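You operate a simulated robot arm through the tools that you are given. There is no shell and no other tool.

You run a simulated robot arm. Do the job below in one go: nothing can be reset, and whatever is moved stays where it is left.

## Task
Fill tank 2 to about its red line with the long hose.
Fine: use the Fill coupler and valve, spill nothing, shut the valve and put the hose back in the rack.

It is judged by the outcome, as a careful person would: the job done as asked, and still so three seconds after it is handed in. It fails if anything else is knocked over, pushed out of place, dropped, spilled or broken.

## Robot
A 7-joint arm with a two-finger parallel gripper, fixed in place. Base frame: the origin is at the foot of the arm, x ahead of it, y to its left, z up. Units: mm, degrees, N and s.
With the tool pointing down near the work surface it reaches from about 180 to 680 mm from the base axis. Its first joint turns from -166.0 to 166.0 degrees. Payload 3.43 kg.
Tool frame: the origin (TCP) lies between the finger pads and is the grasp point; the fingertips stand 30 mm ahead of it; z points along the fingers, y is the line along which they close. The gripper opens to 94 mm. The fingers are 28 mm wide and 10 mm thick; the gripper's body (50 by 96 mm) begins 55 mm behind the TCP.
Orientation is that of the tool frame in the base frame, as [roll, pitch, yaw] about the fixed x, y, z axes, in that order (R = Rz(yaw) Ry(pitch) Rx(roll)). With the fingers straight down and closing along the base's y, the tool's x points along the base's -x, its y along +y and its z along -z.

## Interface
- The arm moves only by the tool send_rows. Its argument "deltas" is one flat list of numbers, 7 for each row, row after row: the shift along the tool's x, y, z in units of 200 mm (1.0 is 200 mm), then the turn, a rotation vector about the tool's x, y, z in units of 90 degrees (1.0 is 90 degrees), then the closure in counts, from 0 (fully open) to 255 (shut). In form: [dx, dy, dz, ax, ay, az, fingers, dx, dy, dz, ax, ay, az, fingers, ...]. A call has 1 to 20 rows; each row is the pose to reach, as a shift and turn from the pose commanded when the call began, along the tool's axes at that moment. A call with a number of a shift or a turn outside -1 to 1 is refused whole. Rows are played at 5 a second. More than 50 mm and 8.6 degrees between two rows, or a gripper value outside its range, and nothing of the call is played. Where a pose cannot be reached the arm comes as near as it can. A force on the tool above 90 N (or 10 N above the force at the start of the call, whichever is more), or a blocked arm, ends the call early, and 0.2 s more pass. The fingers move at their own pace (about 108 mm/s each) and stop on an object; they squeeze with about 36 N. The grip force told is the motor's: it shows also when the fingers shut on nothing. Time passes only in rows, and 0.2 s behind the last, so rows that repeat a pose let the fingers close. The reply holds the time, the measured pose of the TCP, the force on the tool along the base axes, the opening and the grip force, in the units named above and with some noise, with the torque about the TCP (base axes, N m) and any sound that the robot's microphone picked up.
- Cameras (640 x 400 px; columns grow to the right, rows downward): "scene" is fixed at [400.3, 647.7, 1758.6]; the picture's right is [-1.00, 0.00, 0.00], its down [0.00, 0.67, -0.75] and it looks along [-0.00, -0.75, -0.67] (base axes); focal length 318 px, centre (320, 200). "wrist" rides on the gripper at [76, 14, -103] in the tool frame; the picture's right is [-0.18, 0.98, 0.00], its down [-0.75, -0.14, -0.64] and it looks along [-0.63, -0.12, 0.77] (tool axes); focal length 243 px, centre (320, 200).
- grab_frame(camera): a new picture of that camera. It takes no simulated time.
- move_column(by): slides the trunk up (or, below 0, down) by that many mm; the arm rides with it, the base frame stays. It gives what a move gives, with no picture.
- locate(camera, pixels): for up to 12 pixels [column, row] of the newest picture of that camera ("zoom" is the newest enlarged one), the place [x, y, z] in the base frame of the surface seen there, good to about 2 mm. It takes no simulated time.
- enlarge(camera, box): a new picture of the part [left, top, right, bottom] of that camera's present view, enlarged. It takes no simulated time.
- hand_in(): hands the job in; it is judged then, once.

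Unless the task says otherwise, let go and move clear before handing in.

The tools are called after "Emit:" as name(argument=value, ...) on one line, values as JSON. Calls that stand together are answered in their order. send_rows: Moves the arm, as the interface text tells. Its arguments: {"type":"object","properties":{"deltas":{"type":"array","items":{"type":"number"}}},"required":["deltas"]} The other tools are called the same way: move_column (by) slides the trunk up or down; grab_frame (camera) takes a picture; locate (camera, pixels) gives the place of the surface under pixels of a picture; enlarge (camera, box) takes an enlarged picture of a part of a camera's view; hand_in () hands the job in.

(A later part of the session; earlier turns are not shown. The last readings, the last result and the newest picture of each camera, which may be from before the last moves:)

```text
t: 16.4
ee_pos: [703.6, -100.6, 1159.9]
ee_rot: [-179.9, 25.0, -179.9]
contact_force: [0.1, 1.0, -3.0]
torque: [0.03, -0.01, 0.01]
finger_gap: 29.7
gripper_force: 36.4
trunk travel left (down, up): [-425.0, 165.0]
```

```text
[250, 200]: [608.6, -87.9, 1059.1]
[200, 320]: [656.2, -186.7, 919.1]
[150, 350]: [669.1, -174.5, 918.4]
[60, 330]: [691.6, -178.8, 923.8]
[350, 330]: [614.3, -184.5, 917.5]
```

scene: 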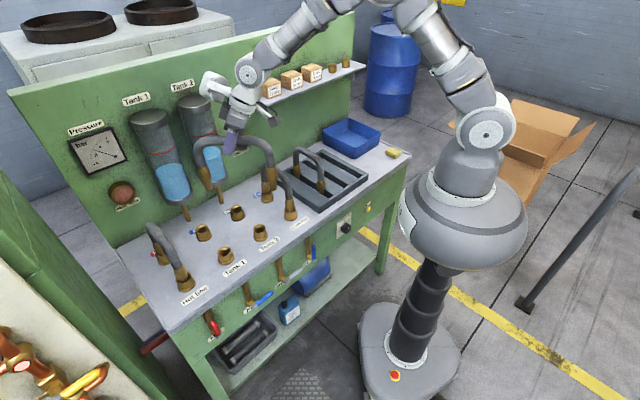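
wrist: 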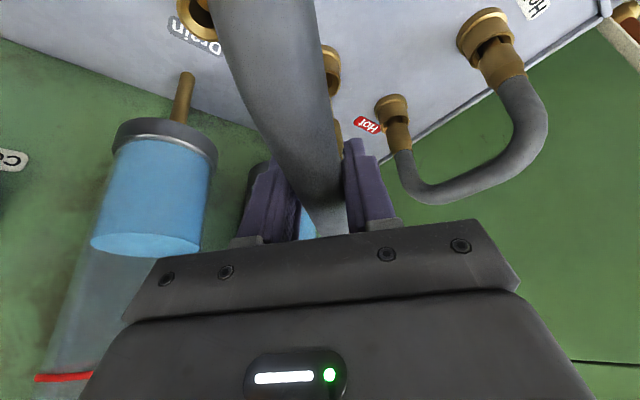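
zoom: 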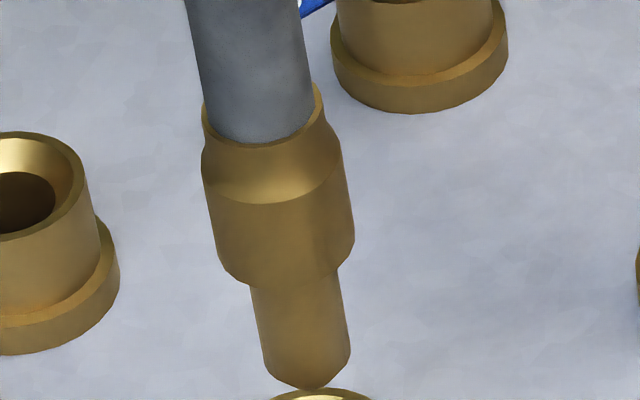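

Emit:
locate(camera="zoom", pixels=[[301, 320], [305, 345], [298, 300], [282, 230], [275, 210], [303, 335], [299, 310], [280, 220]])

Emit:
enlarge(camera="scene", box=[180, 195, 228, 225])

Emit:
locate(camera="zoom", pixels=[[258, 320], [265, 345], [252, 300], [222, 225], [218, 210], [262, 335], [255, 310], [225, 235]])

Emit:
enlarge(camera="scene", box=[180, 215, 228, 245])

Emit:
enlarge(camera="scene", box=[236, 215, 284, 245])

```text
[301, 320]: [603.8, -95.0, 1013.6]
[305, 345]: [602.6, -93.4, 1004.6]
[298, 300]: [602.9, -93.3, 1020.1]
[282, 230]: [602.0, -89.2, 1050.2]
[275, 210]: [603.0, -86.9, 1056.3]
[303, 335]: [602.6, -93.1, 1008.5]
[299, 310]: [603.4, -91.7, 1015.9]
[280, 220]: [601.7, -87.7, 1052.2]
```

```text
13.33 times, centred on (204, 210) of scene
```

zoom: 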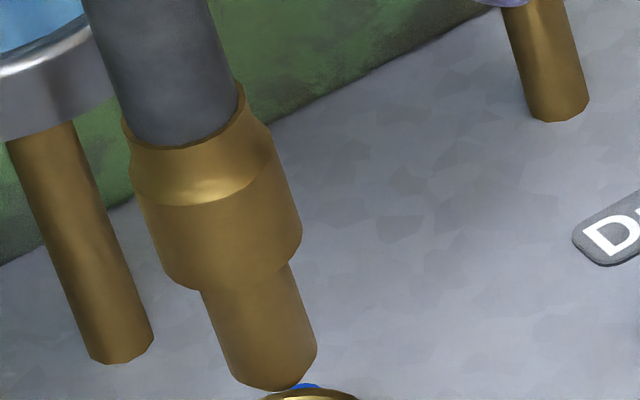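

```text
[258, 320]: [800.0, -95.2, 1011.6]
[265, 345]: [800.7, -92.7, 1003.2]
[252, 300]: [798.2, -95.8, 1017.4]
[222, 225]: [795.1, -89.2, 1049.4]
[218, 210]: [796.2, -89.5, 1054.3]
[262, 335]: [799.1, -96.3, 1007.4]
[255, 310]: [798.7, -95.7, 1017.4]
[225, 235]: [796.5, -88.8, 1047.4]
```

```text
13.33 times, centred on (204, 230) of scene
```

zoom: 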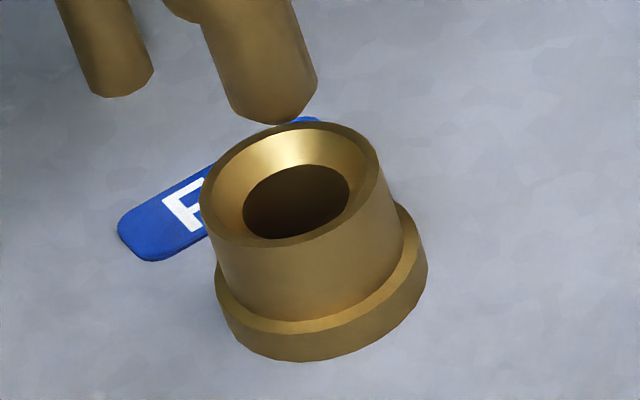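

```text
13.33 times, centred on (260, 230) of scene
```

zoom: 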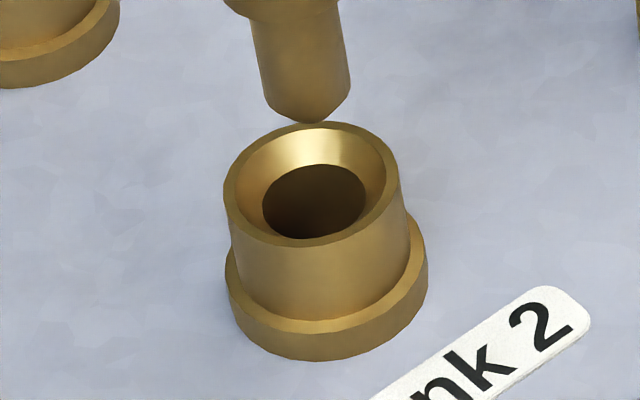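

Emit:
locate(camera="zoom", pixels=[[228, 185], [396, 185], [320, 126], [312, 243], [250, 145], [375, 145], [250, 228], [378, 228], [316, 265], [318, 280], [320, 295], [325, 335]])

Emit:
enlarge(camera="scene", box=[180, 215, 228, 245])

Emit:
locate(camera="zoom", pixels=[[204, 195], [377, 175], [280, 126], [300, 243], [225, 155], [355, 140], [240, 238], [360, 215], [302, 265], [307, 280], [312, 295], [325, 335]])

```text
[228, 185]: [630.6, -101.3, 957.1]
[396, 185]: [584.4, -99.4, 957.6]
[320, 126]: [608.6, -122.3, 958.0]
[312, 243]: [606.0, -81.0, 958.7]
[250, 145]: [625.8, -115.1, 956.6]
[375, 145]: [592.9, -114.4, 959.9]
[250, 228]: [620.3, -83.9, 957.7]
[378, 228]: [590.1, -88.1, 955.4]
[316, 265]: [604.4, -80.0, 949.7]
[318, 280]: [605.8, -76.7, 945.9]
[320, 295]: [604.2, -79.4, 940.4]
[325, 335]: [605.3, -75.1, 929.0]
```

```text
13.33 times, centred on (204, 230) of scene
```

zoom: 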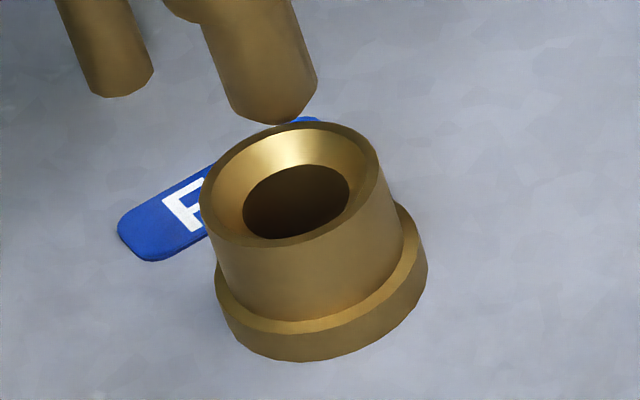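

```text
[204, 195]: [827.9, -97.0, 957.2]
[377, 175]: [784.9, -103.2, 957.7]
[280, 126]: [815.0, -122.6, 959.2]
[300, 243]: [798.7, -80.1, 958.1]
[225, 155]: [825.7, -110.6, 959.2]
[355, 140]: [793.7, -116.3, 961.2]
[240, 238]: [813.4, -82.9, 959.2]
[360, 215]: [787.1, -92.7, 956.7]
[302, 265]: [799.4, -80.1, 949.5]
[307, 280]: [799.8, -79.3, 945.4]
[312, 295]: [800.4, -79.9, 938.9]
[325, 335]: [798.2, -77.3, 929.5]
```

The couplers are centred at (607.4,-100.7) and (805.8,-100.7), while the plugs are at about (606.1,-104) and (804.2,-104). I'll shift by (+1.4,+3) and lower 25 mm, then check again.

Emit:
send_rows(deltas=[0.023, 0.0075, 0.058, 0, 0, 0, 255, 0.0465, 0.015, 0.1165, 0, 0, 0, 255, 0.0465, 0.015, 0.1165, 0, 0, 0, 255])

Emit:
enlarge(camera="scene", box=[180, 205, 228, 235])

Emit:
locate(camera="zoom", pixels=[[262, 280], [265, 290], [268, 300], [270, 305]])

Emit:
enlarge(camera="scene", box=[236, 205, 284, 235])

Emit:
locate(camera="zoom", pixels=[[300, 280], [302, 290], [304, 300], [305, 305]])

```text
t: 17.2
ee_pos: [706.2, -99.0, 1134.3]
ee_rot: [-179.9, 25.0, -180.0]
contact_force: [0.3, -0.3, -2.9]
torque: [-0.06, 0.0, -0.02]
finger_gap: 29.6
gripper_force: 36.0
trunk travel left (down, up): [-425.0, 165.0]
```

```text
13.33 times, centred on (204, 220) of scene
```

zoom: 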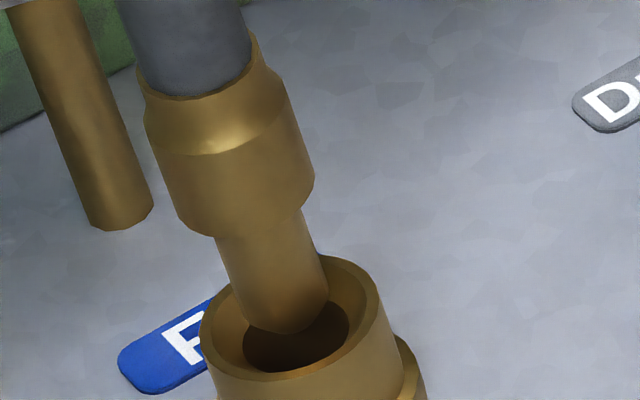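

```text
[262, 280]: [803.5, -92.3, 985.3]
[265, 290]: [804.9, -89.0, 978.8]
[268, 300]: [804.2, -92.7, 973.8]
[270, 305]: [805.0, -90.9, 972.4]
```

```text
13.33 times, centred on (260, 220) of scene
```

zoom: 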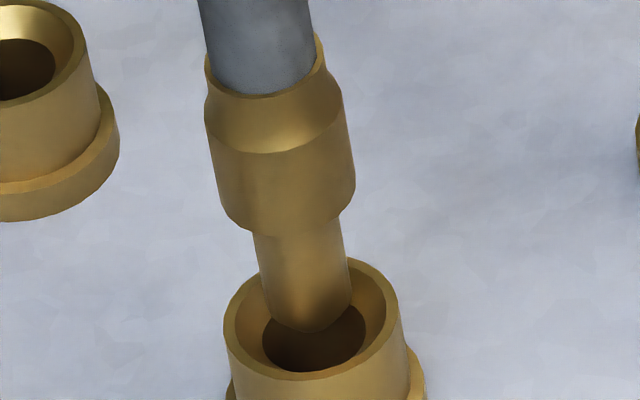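

```text
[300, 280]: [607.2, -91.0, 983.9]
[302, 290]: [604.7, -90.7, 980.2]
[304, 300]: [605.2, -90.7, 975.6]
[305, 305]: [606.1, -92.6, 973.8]
```

Both plugs are now within about 1 mm of the socket centres, with the tips just entering the chamfers. I'll insert 35 mm slowly.

Emit:
send_rows(deltas=[0.0185, 0, 0.0396, 0, 0, 0, 255, 0.037, 0, 0.0793, 0, 0, 0, 255, 0.0555, 0, 0.119, 0, 0, 0, 255, 0.074, 0, 0.1586, 0, 0, 0, 255])

Emit:
enlarge(camera="scene", box=[166, 180, 294, 260])

```text
t: 18.2
ee_pos: [706.8, -97.6, 1100.3]
ee_rot: [-179.9, 25.0, -179.8]
contact_force: [0.2, -1.4, -2.5]
torque: [0.02, -0.03, 0.02]
finger_gap: 29.8
gripper_force: 36.2
trunk travel left (down, up): [-425.0, 165.0]
```

```text
5.00 times, centred on (230, 220) of scene
```

zoom: 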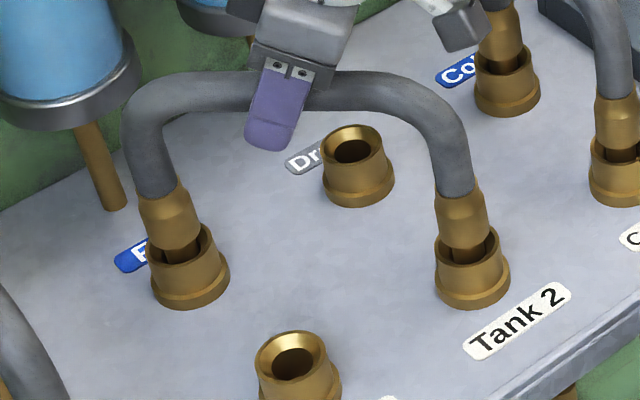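

Both plugs slid into the sockets with no resistance. I'll keep pressing in small steps until they seat.

Emit:
send_rows(deltas=[0.0063, 0, 0.0136, 0, 0, 0, 255, 0.0127, 0, 0.0272, 0, 0, 0, 255, 0.019, 0, 0.0408, 0, 0, 0, 255, 0.0254, 0, 0.0544, 0, 0, 0, 255])

Emit:
enlarge(camera="scene", box=[166, 180, 294, 260])

```text
t: 19.2
ee_pos: [705.2, -98.7, 1097.4]
ee_rot: [-179.9, 26.0, -179.8]
contact_force: [2.9, -0.8, 61.3]
torque: [-0.02, 0.24, 0.02]
finger_gap: 29.7
gripper_force: 36.0
trunk travel left (down, up): [-425.0, 165.0]
```

```text
5.00 times, centred on (230, 220) of scene
```

zoom: 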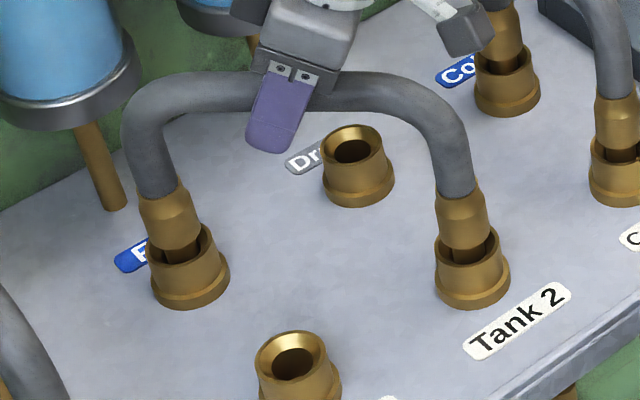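

The force rose to 61 N at z≈1098, so the hose is bottomed. I'll compare its seating with the Cold hose, which is already connected.

Emit:
enlarge(camera="scene", box=[260, 180, 308, 240])

Emit:
enlarge(camera="scene", box=[232, 205, 280, 245])

Emit:
enlarge(camera="scene", box=[178, 205, 226, 245])

```text
6.67 times, centred on (284, 210) of scene
```

zoom: 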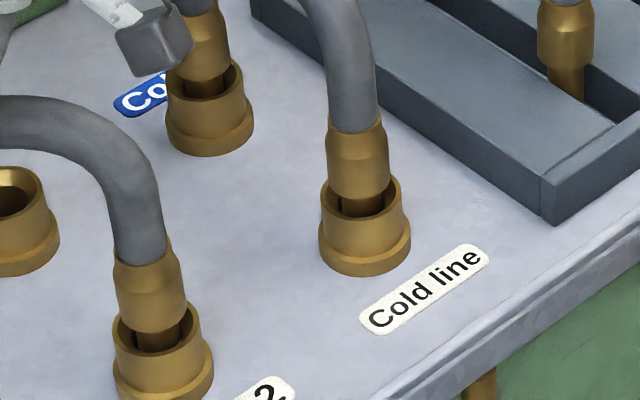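

```text
10.00 times, centred on (256, 225) of scene
```

zoom: 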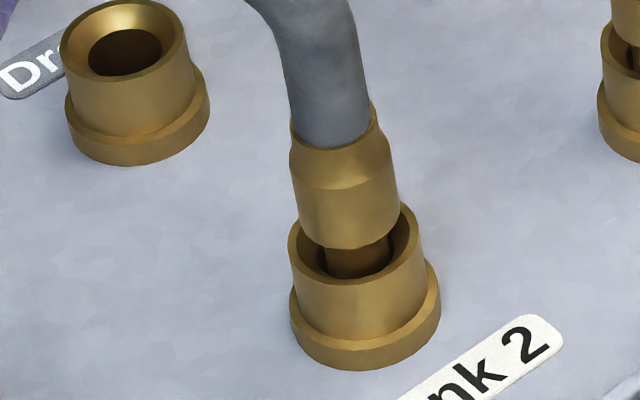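

```text
10.00 times, centred on (202, 225) of scene
```

zoom: 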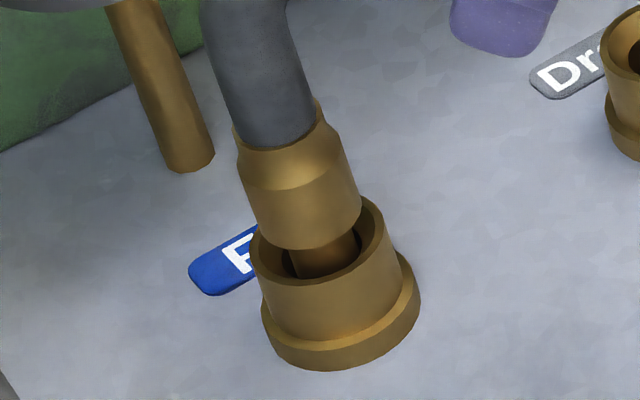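

The seating depth matches the Cold hose. I'll relax the downward push, then open the fingers.

Emit:
send_rows(deltas=[-0.01, 0, -0.02, 0, 0, 0, 255, -0.019, 0, -0.041, 0, 0, 0, 255, -0.019, 0, -0.041, 0, 0, 0, 255])

```text
t: 20.0
ee_pos: [705.3, -98.7, 1096.9]
ee_rot: [-179.8, 24.9, -179.9]
contact_force: [9.4, -0.9, 24.8]
torque: [-0.11, -0.35, 0.01]
finger_gap: 29.7
gripper_force: 35.6
trunk travel left (down, up): [-425.0, 165.0]
```

Emit:
send_rows(deltas=[-0.0085, 0, -0.018, 0, 0, 0, 255, -0.0085, 0, -0.018, 0, 0, 0, 255])

```text
t: 20.6
ee_pos: [704.2, -98.1, 1097.3]
ee_rot: [180.0, 24.6, -180.0]
contact_force: [0.5, 0.3, -2.9]
torque: [0.0, 0.01, -0.02]
finger_gap: 29.9
gripper_force: 36.2
trunk travel left (down, up): [-425.0, 165.0]
```

Forces are back to just the hose's weight. I'll release and withdraw along the tool axis.

Emit:
send_rows(deltas=[0, 0, 0, 0, 0, 0, 90, 0, 0, 0, 0, 0, 0, 90, 0, 0, -0.1, 0, 0, 0, 90, 0, 0, -0.25, 0, 0, 0, 90, 0, 0, -0.45, 0, 0, 0, 90, 0, 0, -0.65, 0, 0, 0, 90, 0, 0, -0.85, 0, 0, 0, 90])

Emit:
grab_frame(camera="scene")

Emit:
enlarge(camera="scene", box=[166, 170, 294, 250])

```text
t: 22.2
ee_pos: [632.1, -100.5, 1255.9]
ee_rot: [-179.9, 25.0, -180.0]
contact_force: [0.0, -0.7, -1.2]
torque: [0.01, -0.04, -0.01]
finger_gap: 60.8
gripper_force: 0.0
trunk travel left (down, up): [-425.0, 165.0]
```

```text
taken
```

scene: 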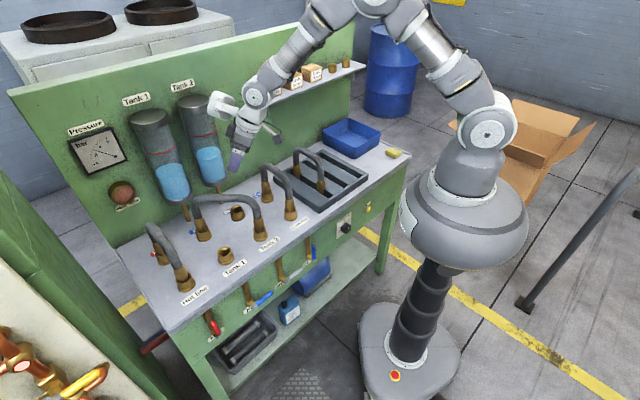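

```text
5.00 times, centred on (230, 210) of scene
```

zoom: 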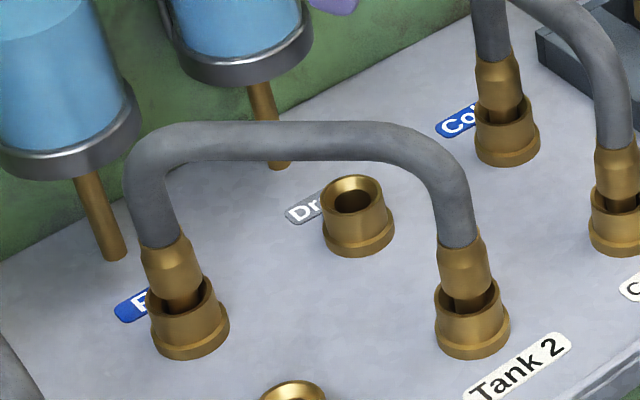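

The hose stands in the Fill and Tank 2 couplers. I'll check the seating again closely after release.

Emit:
enlarge(camera="scene", box=[232, 205, 280, 245])

Emit:
enlarge(camera="scene", box=[178, 205, 226, 245])

Emit:
enlarge(camera="scene", box=[260, 180, 308, 240])

```text
10.00 times, centred on (256, 225) of scene
```

zoom: 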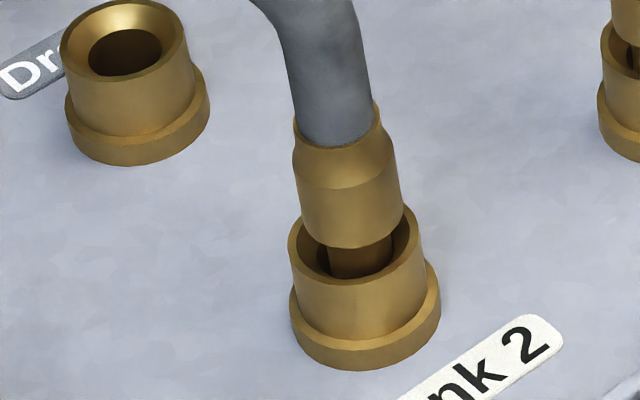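

```text
10.00 times, centred on (202, 225) of scene
```

zoom: 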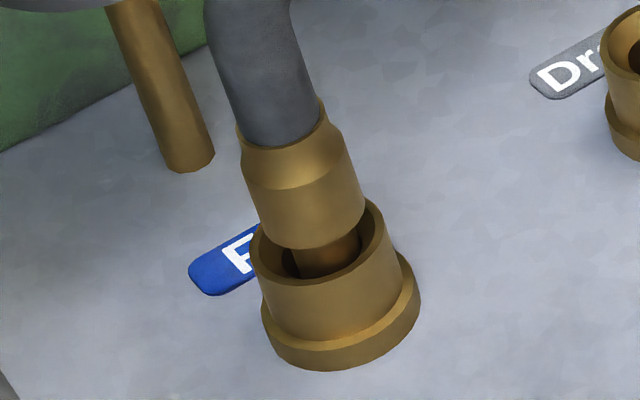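

```text
6.67 times, centred on (284, 210) of scene
```

zoom: 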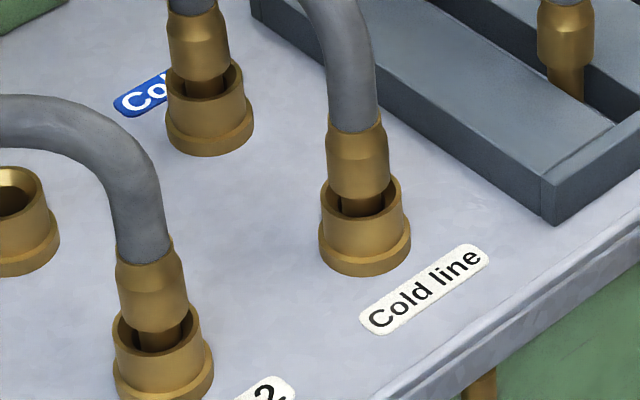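

The plugs stayed seated. Now for the Fill valve lever: its hub is at (619,90,783) and the handle points along the bench front, so it's shut. I'll bring the hand back off the bench and turn it to face the panel.

Emit:
send_rows(deltas=[0.103, 0.202, -0.048, 0.0352, 0, 0.0755, 90, 0.205, 0.403, -0.096, 0.0705, 0, 0.151, 90, 0.308, 0.605, -0.144, 0.1057, 0, 0.2266, 90])

Emit:
send_rows(deltas=[0.165, 0.143, -0.077, 0.0352, 0, 0.0755, 90, 0.33, 0.286, -0.154, 0.0705, 0, 0.151, 90, 0.494, 0.429, -0.231, 0.1057, 0, 0.2266, 90])

Emit:
grab_frame(camera="scene")

```text
t: 23.0
ee_pos: [565.9, 23.8, 1256.4]
ee_rot: [-180.0, 25.1, 157.5]
contact_force: [-0.3, 0.9, -0.5]
torque: [-0.06, -0.01, -0.01]
finger_gap: 61.0
gripper_force: 0.0
trunk travel left (down, up): [-425.0, 165.0]
```

```text
t: 23.8
ee_pos: [496.8, 146.4, 1256.0]
ee_rot: [-179.9, 25.2, 135.0]
contact_force: [0.3, 0.0, -0.4]
torque: [-0.07, -0.02, -0.03]
finger_gap: 60.8
gripper_force: 0.0
trunk travel left (down, up): [-425.0, 165.0]
```

```text
taken
```

scene: 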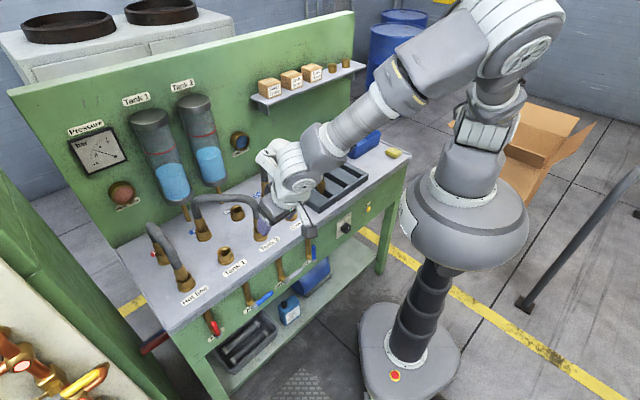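

Before lowering the trunk I need to know where the forearm and elbow are relative to the bench.

Emit:
locate(camera="scene", pixels=[[320, 150], [345, 130], [390, 90], [430, 60], [500, 40], [295, 170], [285, 205], [480, 110], [465, 215], [420, 230], [305, 225], [270, 200]])

Emit:
grab_frame(camera="wrist")

```text
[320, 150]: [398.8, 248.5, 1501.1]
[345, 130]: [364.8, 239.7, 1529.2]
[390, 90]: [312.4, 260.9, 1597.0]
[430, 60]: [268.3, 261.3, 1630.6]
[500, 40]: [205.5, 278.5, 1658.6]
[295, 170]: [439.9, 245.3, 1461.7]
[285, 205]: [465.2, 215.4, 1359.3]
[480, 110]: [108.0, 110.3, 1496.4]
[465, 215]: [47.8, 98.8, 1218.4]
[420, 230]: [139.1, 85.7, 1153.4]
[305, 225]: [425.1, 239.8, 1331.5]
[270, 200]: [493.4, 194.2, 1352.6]
```

```text
taken
```

wrist: 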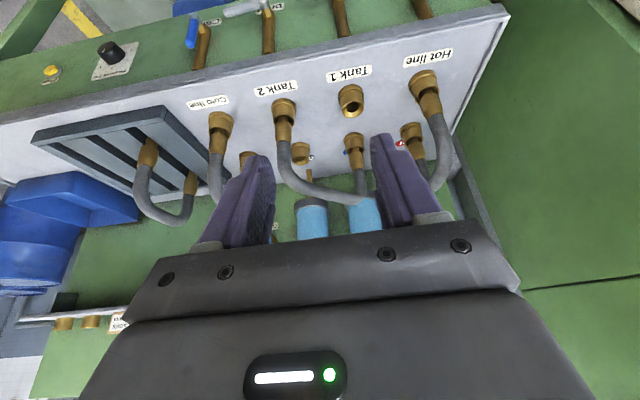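

Emit:
locate(camera="scene", pixels=[[580, 245], [525, 305], [630, 180], [522, 215], [400, 220], [460, 275], [410, 330], [360, 370], [300, 340], [395, 375], [440, 320], [500, 265]])

```text
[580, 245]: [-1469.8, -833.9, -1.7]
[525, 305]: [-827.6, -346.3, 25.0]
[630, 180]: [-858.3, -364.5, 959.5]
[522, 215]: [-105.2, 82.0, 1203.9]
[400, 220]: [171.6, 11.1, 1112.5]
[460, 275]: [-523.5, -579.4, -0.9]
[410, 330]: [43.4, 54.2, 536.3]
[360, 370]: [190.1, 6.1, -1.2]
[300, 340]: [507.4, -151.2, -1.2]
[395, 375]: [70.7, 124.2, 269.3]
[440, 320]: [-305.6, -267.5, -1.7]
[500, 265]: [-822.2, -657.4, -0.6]
```

Every part of the arm is on the robot side of the bench front, at u<300 against an edge at u≈395. I'll lower the trunk in two stages.

Emit:
move_column(by=-200)

Emit:
move_column(by=-180)

Emit:
grab_frame(camera="scene")

Emit:
grab_frame(camera="wrist")

```text
t: 26.0
ee_pos: [498.7, 142.5, 1054.8]
ee_rot: [-180.0, 25.0, 134.9]
contact_force: [0.2, 0.0, -0.3]
torque: [-0.02, 0.01, 0.05]
finger_gap: 60.8
gripper_force: 0.1
trunk travel left (down, up): [-225.0, 365.0]
```

```text
t: 28.0
ee_pos: [498.1, 143.0, 876.2]
ee_rot: [-180.0, 25.1, 135.0]
contact_force: [-0.2, 0.2, 0.0]
torque: [0.0, 0.0, -0.01]
finger_gap: 60.9
gripper_force: 0.1
trunk travel left (down, up): [-45.0, 545.0]
```

```text
taken
```

scene: 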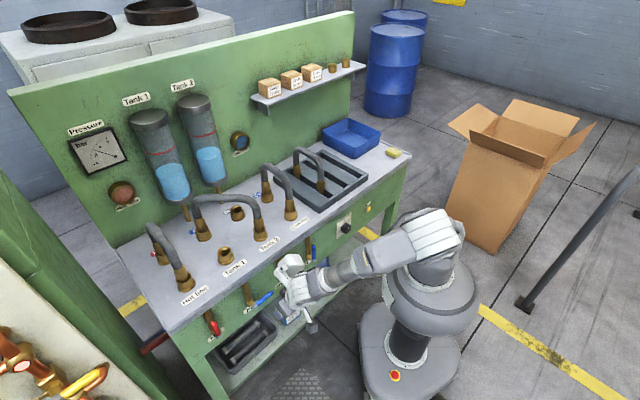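

```text
taken
```

wrist: 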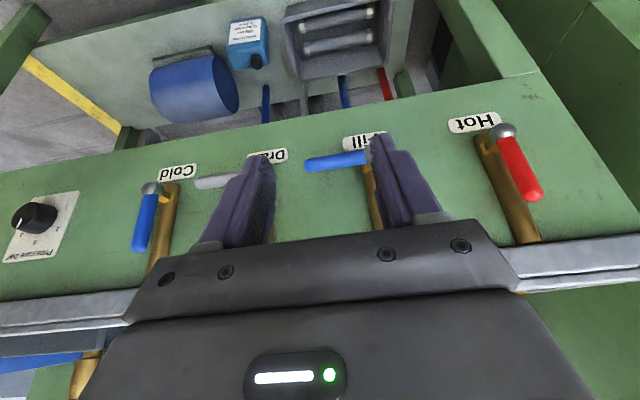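

The wrist view shows the Fill lever (blue, around (340,160)) horizontal, while the Cold and Hot levers lie along their pipes. I'll tilt the tool to point horizontally at the panel.

Emit:
send_rows(deltas=[0, 0, 0, 0, -0.09, 0, 90, 0, 0, 0, 0, -0.18, 0, 90, 0, 0, 0, 0, -0.27, 0, 90, 0, 0, 0, 0, -0.36, 0, 90, 0, 0, 0, 0, -0.45, 0, 90, 0, 0, 0, 0, -0.54, 0, 90, 0, 0, 0, 0, -0.63, 0, 90, 0, 0, 0, 0, -0.7222, 0, 90])

Emit:
grab_frame(camera="scene")

Emit:
grab_frame(camera="wrist")

```text
t: 29.8
ee_pos: [497.7, 143.2, 875.2]
ee_rot: [4.3, 89.9, -40.7]
contact_force: [-0.5, -0.1, 0.0]
torque: [-0.01, 0.01, -0.02]
finger_gap: 60.6
gripper_force: 0.0
trunk travel left (down, up): [-45.0, 545.0]
```

```text
taken
```

scene: 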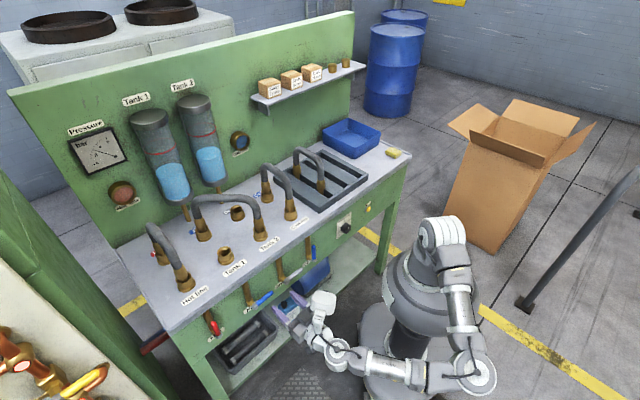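

```text
taken
```

wrist: 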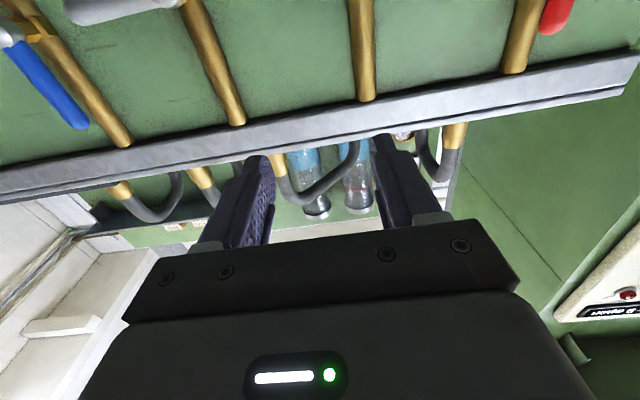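

The tool now points horizontally at the panel. I'll roll it 90° so the fingers open vertically around the horizontal lever.

Emit:
send_rows(deltas=[0, 0, 0, 0, 0, 0.09, 90, 0, 0, 0, 0, 0, 0.18, 90, 0, 0, 0, 0, 0, 0.27, 90, 0, 0, 0, 0, 0, 0.36, 90, 0, 0, 0, 0, 0, 0.45, 90, 0, 0, 0, 0, 0, 0.54, 90, 0, 0, 0, 0, 0, 0.63, 90, 0, 0, 0, 0, 0, 0.72, 90, 0, 0, 0, 0, 0, 0.81, 90, 0, 0, 0, 0, 0, 0.9, 90, 0, 0, 0, 0, 0, 0.98, 90, 0, 0, 0, 0, 0, 1.0, 90])

Emit:
grab_frame(camera="scene")

Emit:
grab_frame(camera="wrist")

```text
t: 32.4
ee_pos: [498.2, 142.7, 874.8]
ee_rot: [89.9, 0.0, 45.1]
contact_force: [0.4, -0.2, -0.4]
torque: [0.03, 0.0, 0.03]
finger_gap: 60.7
gripper_force: 0.0
trunk travel left (down, up): [-45.0, 545.0]
```

```text
taken
```

scene: 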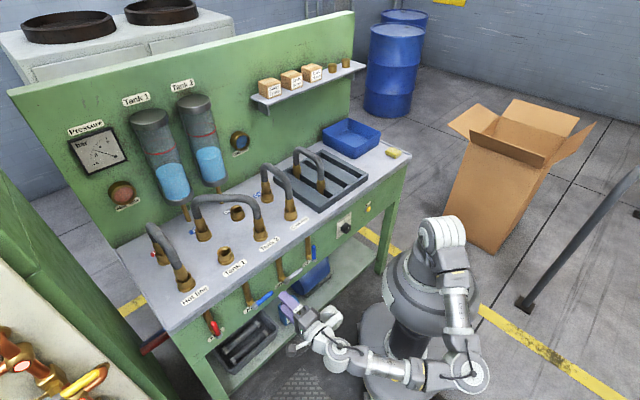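

```text
taken
```

wrist: 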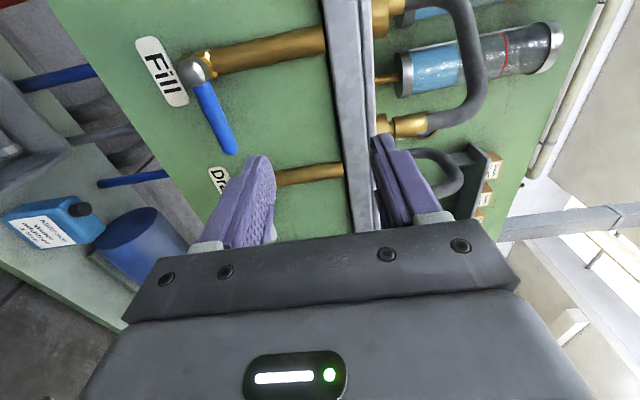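

The roll worked and the wrist camera now sees the Fill lever at (200,70)–(232,150). I'll measure it.

Emit:
enlarge(camera="wrist", box=[140, 30, 268, 190])

Emit:
locate(camera="wrist", pixels=[[197, 68], [207, 90], [213, 105], [220, 125], [228, 145], [232, 152], [250, 55], [160, 70], [350, 100], [300, 120], [335, 100], [365, 100]])

```text
2.50 times, centred on (204, 110) of wrist
```

zoom: 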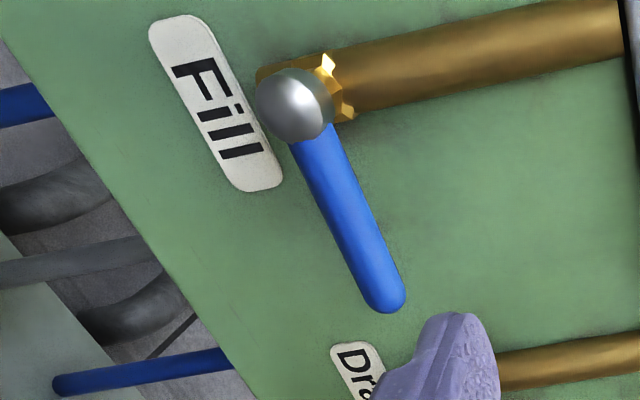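

```text
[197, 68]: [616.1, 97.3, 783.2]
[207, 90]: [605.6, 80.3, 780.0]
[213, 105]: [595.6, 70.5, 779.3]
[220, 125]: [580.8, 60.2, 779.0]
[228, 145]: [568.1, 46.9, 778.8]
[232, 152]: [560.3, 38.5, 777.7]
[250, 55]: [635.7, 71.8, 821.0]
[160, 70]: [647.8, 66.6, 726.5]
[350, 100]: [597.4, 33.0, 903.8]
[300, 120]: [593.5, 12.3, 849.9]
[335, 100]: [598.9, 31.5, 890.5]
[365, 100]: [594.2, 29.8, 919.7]
```

The lever centre is at about u=377, z≈781, spanning v=423–504, with the panel at u=411. I'll come down level with it first, staying off the panel.

Emit:
send_rows(deltas=[-0.01, -0.155, 0, 0, 0, 0, 90, -0.02, -0.31, 0, 0, 0, 0, 90, -0.031, -0.469, 0, 0, 0, 0, 90, -0.031, -0.469, 0, 0, 0, 0, 90])

Emit:
grab_frame(camera="wrist")

Emit:
grab_frame(camera="scene")

```text
t: 33.4
ee_pos: [490.4, 125.2, 841.1]
ee_rot: [92.2, 0.8, 45.3]
contact_force: [0.1, -0.7, -0.5]
torque: [0.01, -0.01, -0.05]
finger_gap: 61.1
gripper_force: 0.0
out of reach, approached as far as the arm can: row 1, 2, 3, 4
trunk travel left (down, up): [-45.0, 545.0]
```

```text
taken
```

wrist: 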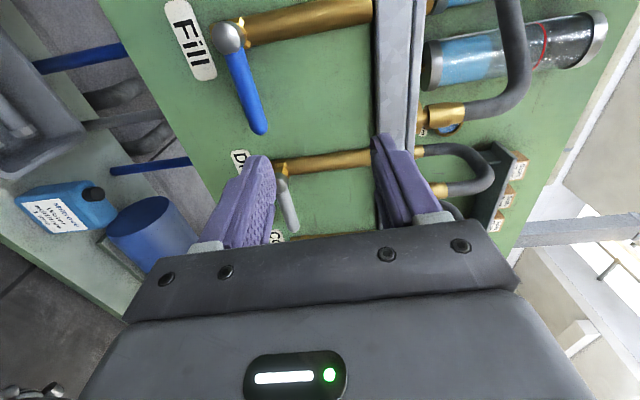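

```text
taken
```

scene: 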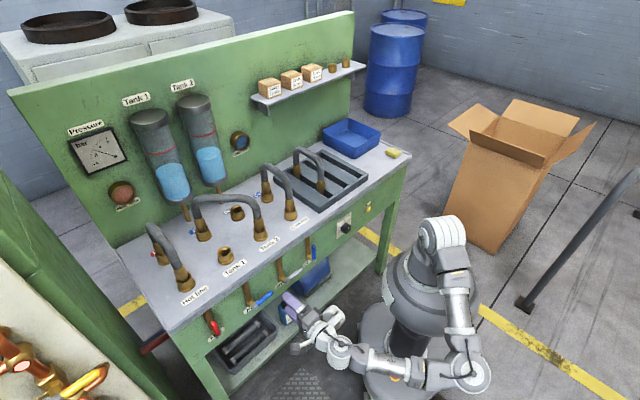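

The arm can't get that low so close in. I'll use the remaining trunk travel and see what pose results.

Emit:
move_column(by=-45)

Emit:
send_rows(deltas=[0, 0, 0, 0, 0, 0, 90])

```text
t: 34.2
ee_pos: [489.8, 126.4, 796.6]
ee_rot: [92.2, 0.7, 45.5]
contact_force: [0.6, 0.5, -0.5]
torque: [0.02, 0.04, -0.01]
finger_gap: 61.0
gripper_force: 0.1
trunk travel left (down, up): [0.0, 590.0]
```

```text
t: 34.6
ee_pos: [489.4, 126.6, 796.7]
ee_rot: [92.2, 0.9, 45.4]
contact_force: [-0.7, 0.4, -0.6]
torque: [0.03, -0.02, -0.02]
finger_gap: 60.7
gripper_force: 0.2
trunk travel left (down, up): [0.0, 590.0]
```

I'm at z≈797 now. I'll move forward and sideways, then see whether the last 16 mm of descent becomes reachable farther out.

Emit:
send_rows(deltas=[0.028, 0, 0.11, -0.012, -0.005, 0, 90, 0.057, 0, 0.22, -0.024, -0.01, 0, 90, 0.057, 0, 0.22, -0.024, -0.01, 0, 90])

Emit:
grab_frame(camera="wrist")

```text
t: 35.5
ee_pos: [527.2, 100.6, 809.1]
ee_rot: [90.6, 1.0, 44.7]
contact_force: [-0.1, 0.8, 0.2]
torque: [-0.01, 0.04, 0.02]
finger_gap: 60.7
gripper_force: 0.0
out of reach, approached as far as the arm can: row 1, 2, 3
trunk travel left (down, up): [0.0, 590.0]
```

```text
taken
```

wrist: 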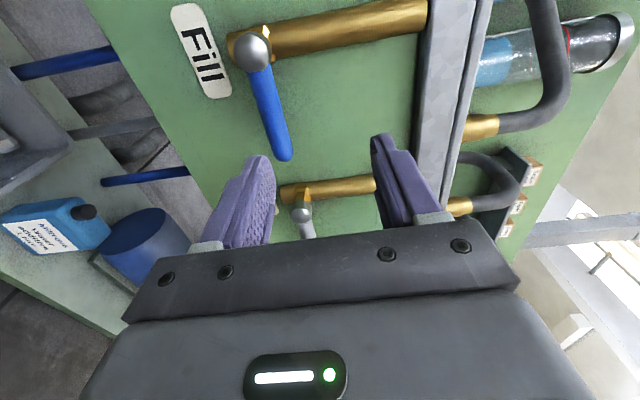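

Horizontal tool orientation is beyond the arm's comfortable range here. Instead I'll use the closed fingers as a peg, tilted about 60°, to push the lever up. First I'll back off and undo the roll.

Emit:
send_rows(deltas=[0, 0, -0.12, 0, 0, 0, 90, 0, 0.05, -0.24, 0, 0, 0, 90, 0, 0.1, -0.36, 0, 0, 0, 90])

Emit:
send_rows(deltas=[0, 0, 0, 0, 0, -0.09, 90, 0, 0, 0, 0, 0, -0.18, 90, 0, 0, 0, 0, 0, -0.27, 90, 0, 0, 0, 0, 0, -0.36, 90, 0, 0, 0, 0, 0, -0.45, 90, 0, 0, 0, 0, 0, -0.54, 90, 0, 0, 0, 0, 0, -0.63, 90, 0, 0, 0, 0, 0, -0.72, 90, 0, 0, 0, 0, 0, -0.81, 90, 0, 0, 0, 0, 0, -0.9, 90, 0, 0, 0, 0, 0, -0.98, 90, 0, 0, 0, 0, 0, -1.0, 90])

Emit:
grab_frame(camera="scene")

```text
t: 36.2
ee_pos: [478.4, 152.4, 828.8]
ee_rot: [90.0, 0.9, 44.4]
contact_force: [0.6, 0.1, -0.9]
torque: [-0.02, -0.01, 0.02]
finger_gap: 60.9
gripper_force: 0.0
trunk travel left (down, up): [0.0, 590.0]
```

```text
t: 38.9
ee_pos: [476.8, 152.8, 829.2]
ee_rot: [-90.3, 88.9, -135.8]
contact_force: [0.3, -0.5, -0.5]
torque: [0.05, -0.01, -0.02]
finger_gap: 60.9
gripper_force: 0.1
trunk travel left (down, up): [0.0, 590.0]
```

```text
taken
```

scene: 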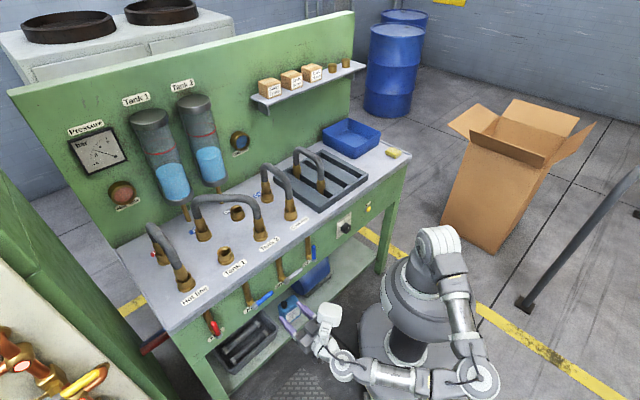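

Emit:
send_rows(deltas=[0, 0, 0, 0, 0.083, 0, 160, 0, 0, 0, 0, 0.167, 0, 255, 0, 0, 0, 0, 0.25, 0, 255, 0, 0, 0, 0, 0.333, 0, 255, 0, 0, 0, 0, 0.333, 0, 255])

Emit:
grab_frame(camera="scene")

Emit:
grab_frame(camera="wrist")

```text
t: 40.0
ee_pos: [479.1, 151.4, 829.8]
ee_rot: [-178.2, 59.9, 135.9]
contact_force: [0.0, -0.7, 0.4]
torque: [-0.02, -0.01, -0.01]
finger_gap: 0.0
gripper_force: 33.2
trunk travel left (down, up): [0.0, 590.0]
```

```text
taken
```

scene: 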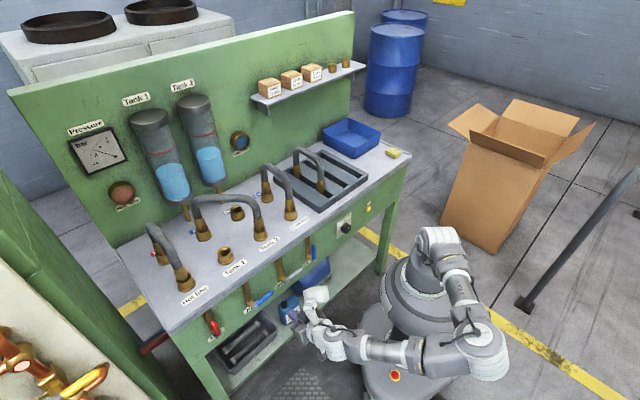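

```text
taken
```

wrist: 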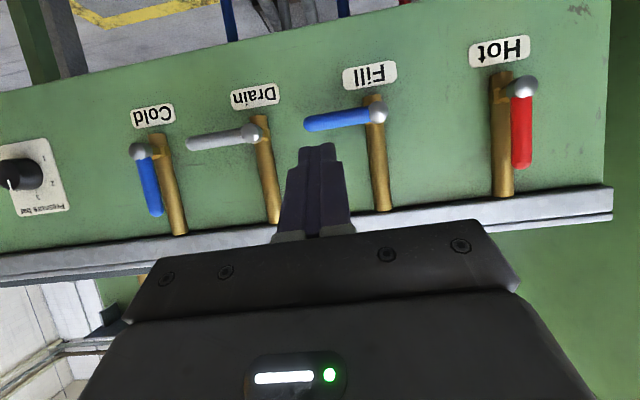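

The fingers are shut and pointed 60° forward, below and in front of the Fill lever (wrist (305,120)–(378,112)). I'll move to just below lever height, still in front of it.

Emit:
send_rows(deltas=[0.066, 0, 0.132, 0, 0, 0, 255, 0.132, 0, 0.265, 0, 0, 0, 255, 0.198, 0.005, 0.397, 0, 0, 0, 255, 0.198, 0.005, 0.397, 0, 0, 0, 255])

Emit:
grab_frame(camera="wrist")

Emit:
grab_frame(camera="scene")

```text
t: 41.0
ee_pos: [513.1, 116.4, 754.0]
ee_rot: [-178.4, 60.0, 136.0]
contact_force: [-0.1, 0.1, -0.7]
torque: [0.0, 0.0, 0.01]
finger_gap: 0.0
gripper_force: 33.2
trunk travel left (down, up): [0.0, 590.0]
```

```text
taken
```

wrist: 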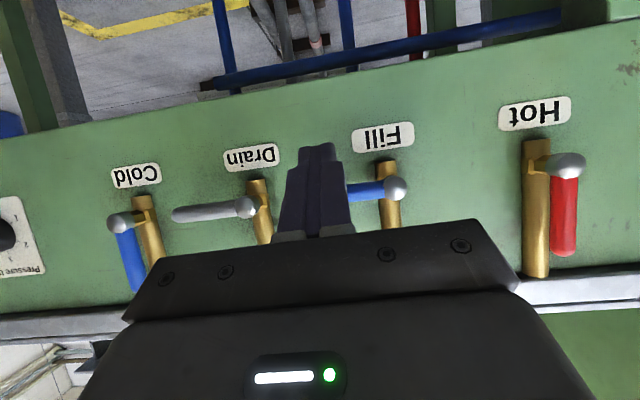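

```text
taken
```

scene: 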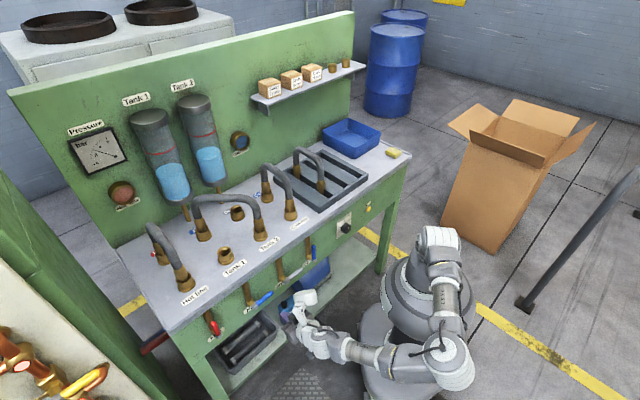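

Reach is fine at this height. I'll re-measure the hub and lever from this close view.

Emit:
locate(camera="wrist", pixels=[[396, 187], [380, 190], [365, 190], [355, 192], [388, 165], [390, 215], [330, 110], [320, 150], [316, 165], [250, 210], [200, 213], [560, 165]])

Emit:
enlarge(camera="scene", box=[240, 250, 336, 340])

```text
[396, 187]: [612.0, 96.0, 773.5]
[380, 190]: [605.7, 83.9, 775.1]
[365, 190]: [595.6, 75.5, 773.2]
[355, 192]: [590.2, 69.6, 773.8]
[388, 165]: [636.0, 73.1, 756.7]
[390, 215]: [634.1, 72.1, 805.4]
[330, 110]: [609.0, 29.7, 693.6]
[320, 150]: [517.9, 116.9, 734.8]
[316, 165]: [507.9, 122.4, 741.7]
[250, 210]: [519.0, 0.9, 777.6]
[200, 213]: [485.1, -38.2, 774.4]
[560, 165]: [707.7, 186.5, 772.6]
```

```text
4.44 times, centred on (288, 295) of scene
```

zoom: 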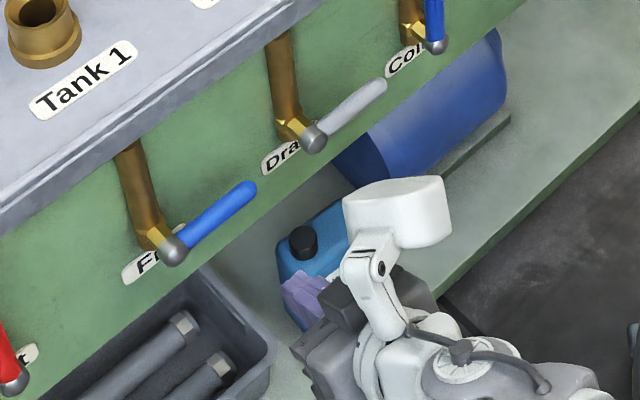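

The lever's underside is at z≈773 and its centre is at about u=375, z=780. I'll slide the fingertips underneath, leaving a ~6 mm gap.

Emit:
send_rows(deltas=[-0.069, 0.003, 0.106, 0, 0, 0, 255, -0.137, 0.006, 0.211, 0, 0, 0, 255, -0.206, 0.01, 0.317, 0, 0, 0, 255, -0.206, 0.01, 0.317, 0, 0, 0, 255])

Emit:
grab_frame(camera="wrist")

Emit:
enlarge(camera="scene", box=[220, 250, 316, 340])

```text
t: 42.0
ee_pos: [566.4, 63.9, 759.9]
ee_rot: [-178.4, 60.1, 136.0]
contact_force: [-0.2, 0.1, 0.3]
torque: [0.0, -0.04, 0.0]
finger_gap: 0.0
gripper_force: 33.2
trunk travel left (down, up): [0.0, 590.0]
```

```text
taken
```

wrist: 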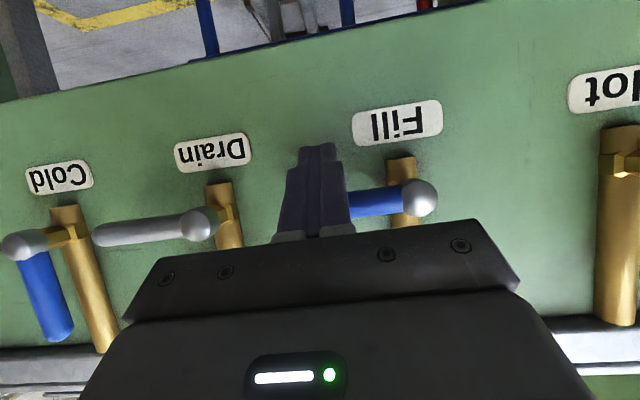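

```text
4.44 times, centred on (268, 295) of scene
```

zoom: 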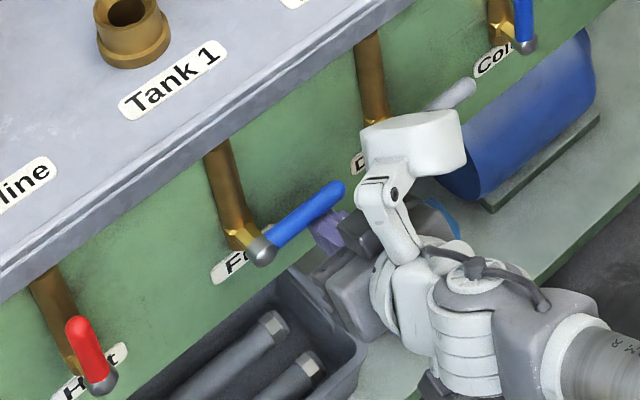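

The fingertips are under the handle near its tip. I'll start pushing it up along its arc, first to about 45°, and check both the lever and the tank.

Emit:
send_rows(deltas=[-0.0264, 0.009, -0.0153, 0, 0, 0, 255, -0.0857, -0.0165, -0.0495, 0, 0, 0, 255, -0.154, -0.0225, -0.089, 0, 0, 0, 255, -0.226, -0.0035, -0.1305, 0, 0, 0, 255])

Emit:
grab_frame(camera="scene")

Emit:
enlarge(camera="scene", box=[220, 250, 316, 340])

Emit:
enlarge(camera="scene", box=[120, 80, 280, 180])

```text
t: 43.0
ee_pos: [567.1, 64.9, 812.0]
ee_rot: [-178.2, 59.9, 135.9]
contact_force: [-0.9, -0.1, -0.4]
torque: [0.03, 0.01, 0.01]
finger_gap: 0.1
gripper_force: 33.0
trunk travel left (down, up): [0.0, 590.0]
```

```text
taken
```

scene: 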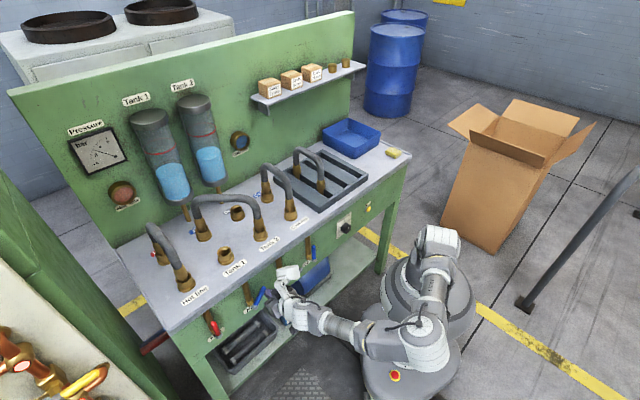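

```text
4.44 times, centred on (268, 295) of scene
```

zoom: 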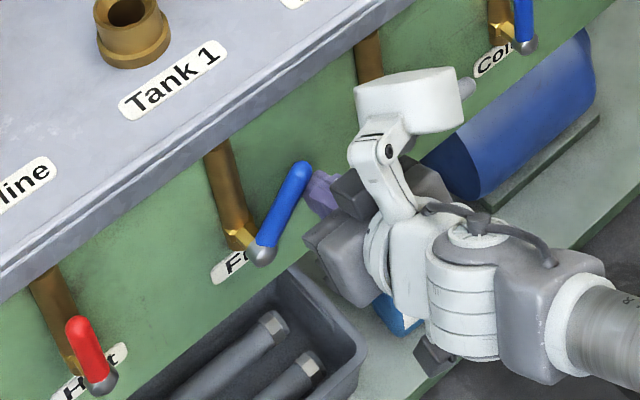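

```text
4.00 times, centred on (200, 130) of scene
```

zoom: 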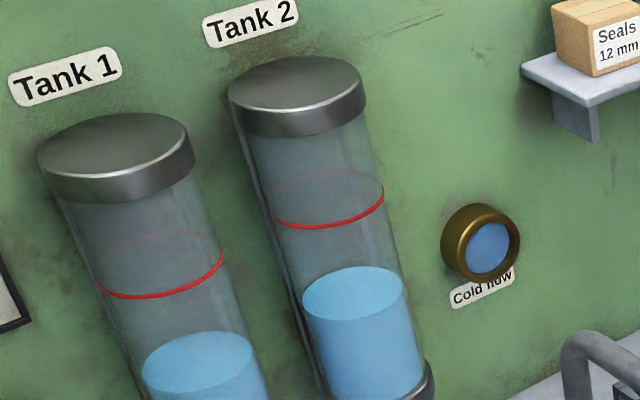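

The lever follows smoothly to about 45° with no noticeable force, and the level hasn't visibly changed yet. I'll continue to the upright (open) position.

Emit:
send_rows(deltas=[-0.068, 0.046, -0.039, 0, 0, 0, 255, -0.1225, 0.117, -0.071, 0, 0, 0, 255, -0.155, 0.2, -0.09, 0, 0, 0, 255])

Emit:
enlarge(camera="scene", box=[220, 250, 316, 340])

Emit:
enlarge(camera="scene", box=[120, 80, 280, 180])

Emit:
enlarge(camera="scene", box=[150, 150, 310, 250])

```text
t: 43.9
ee_pos: [592.7, 92.3, 845.6]
ee_rot: [-177.9, 59.9, 135.9]
contact_force: [-16.1, -6.5, -10.1]
torque: [0.11, 0.37, -0.29]
finger_gap: 0.2
gripper_force: 33.2
trunk travel left (down, up): [0.0, 590.0]
```

```text
4.44 times, centred on (268, 295) of scene
```

zoom: 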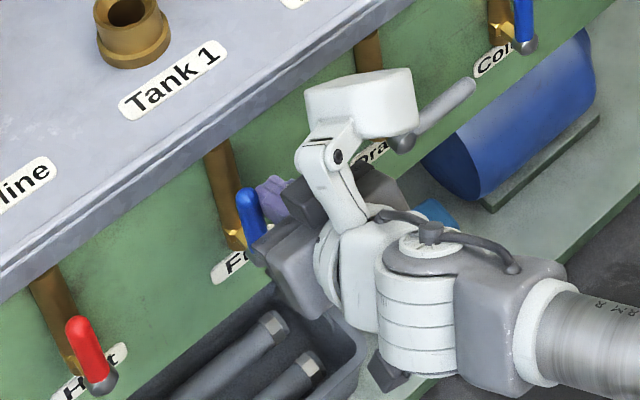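

```text
4.00 times, centred on (200, 130) of scene
```

zoom: 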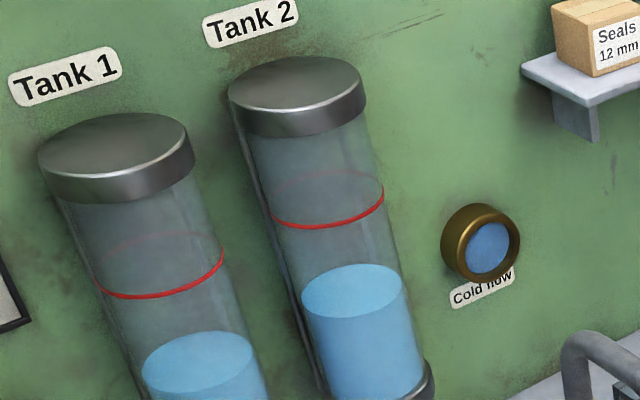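

```text
4.00 times, centred on (230, 200) of scene
```

zoom: 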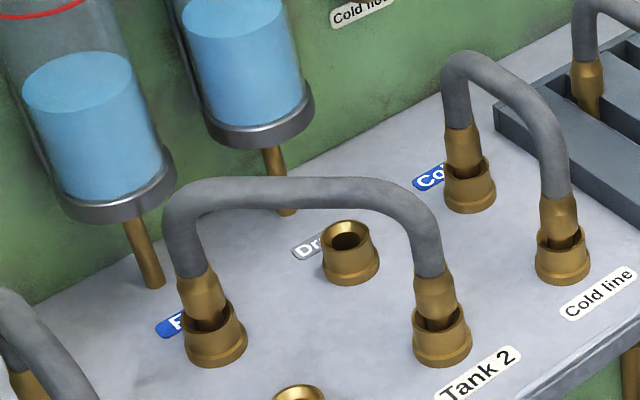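

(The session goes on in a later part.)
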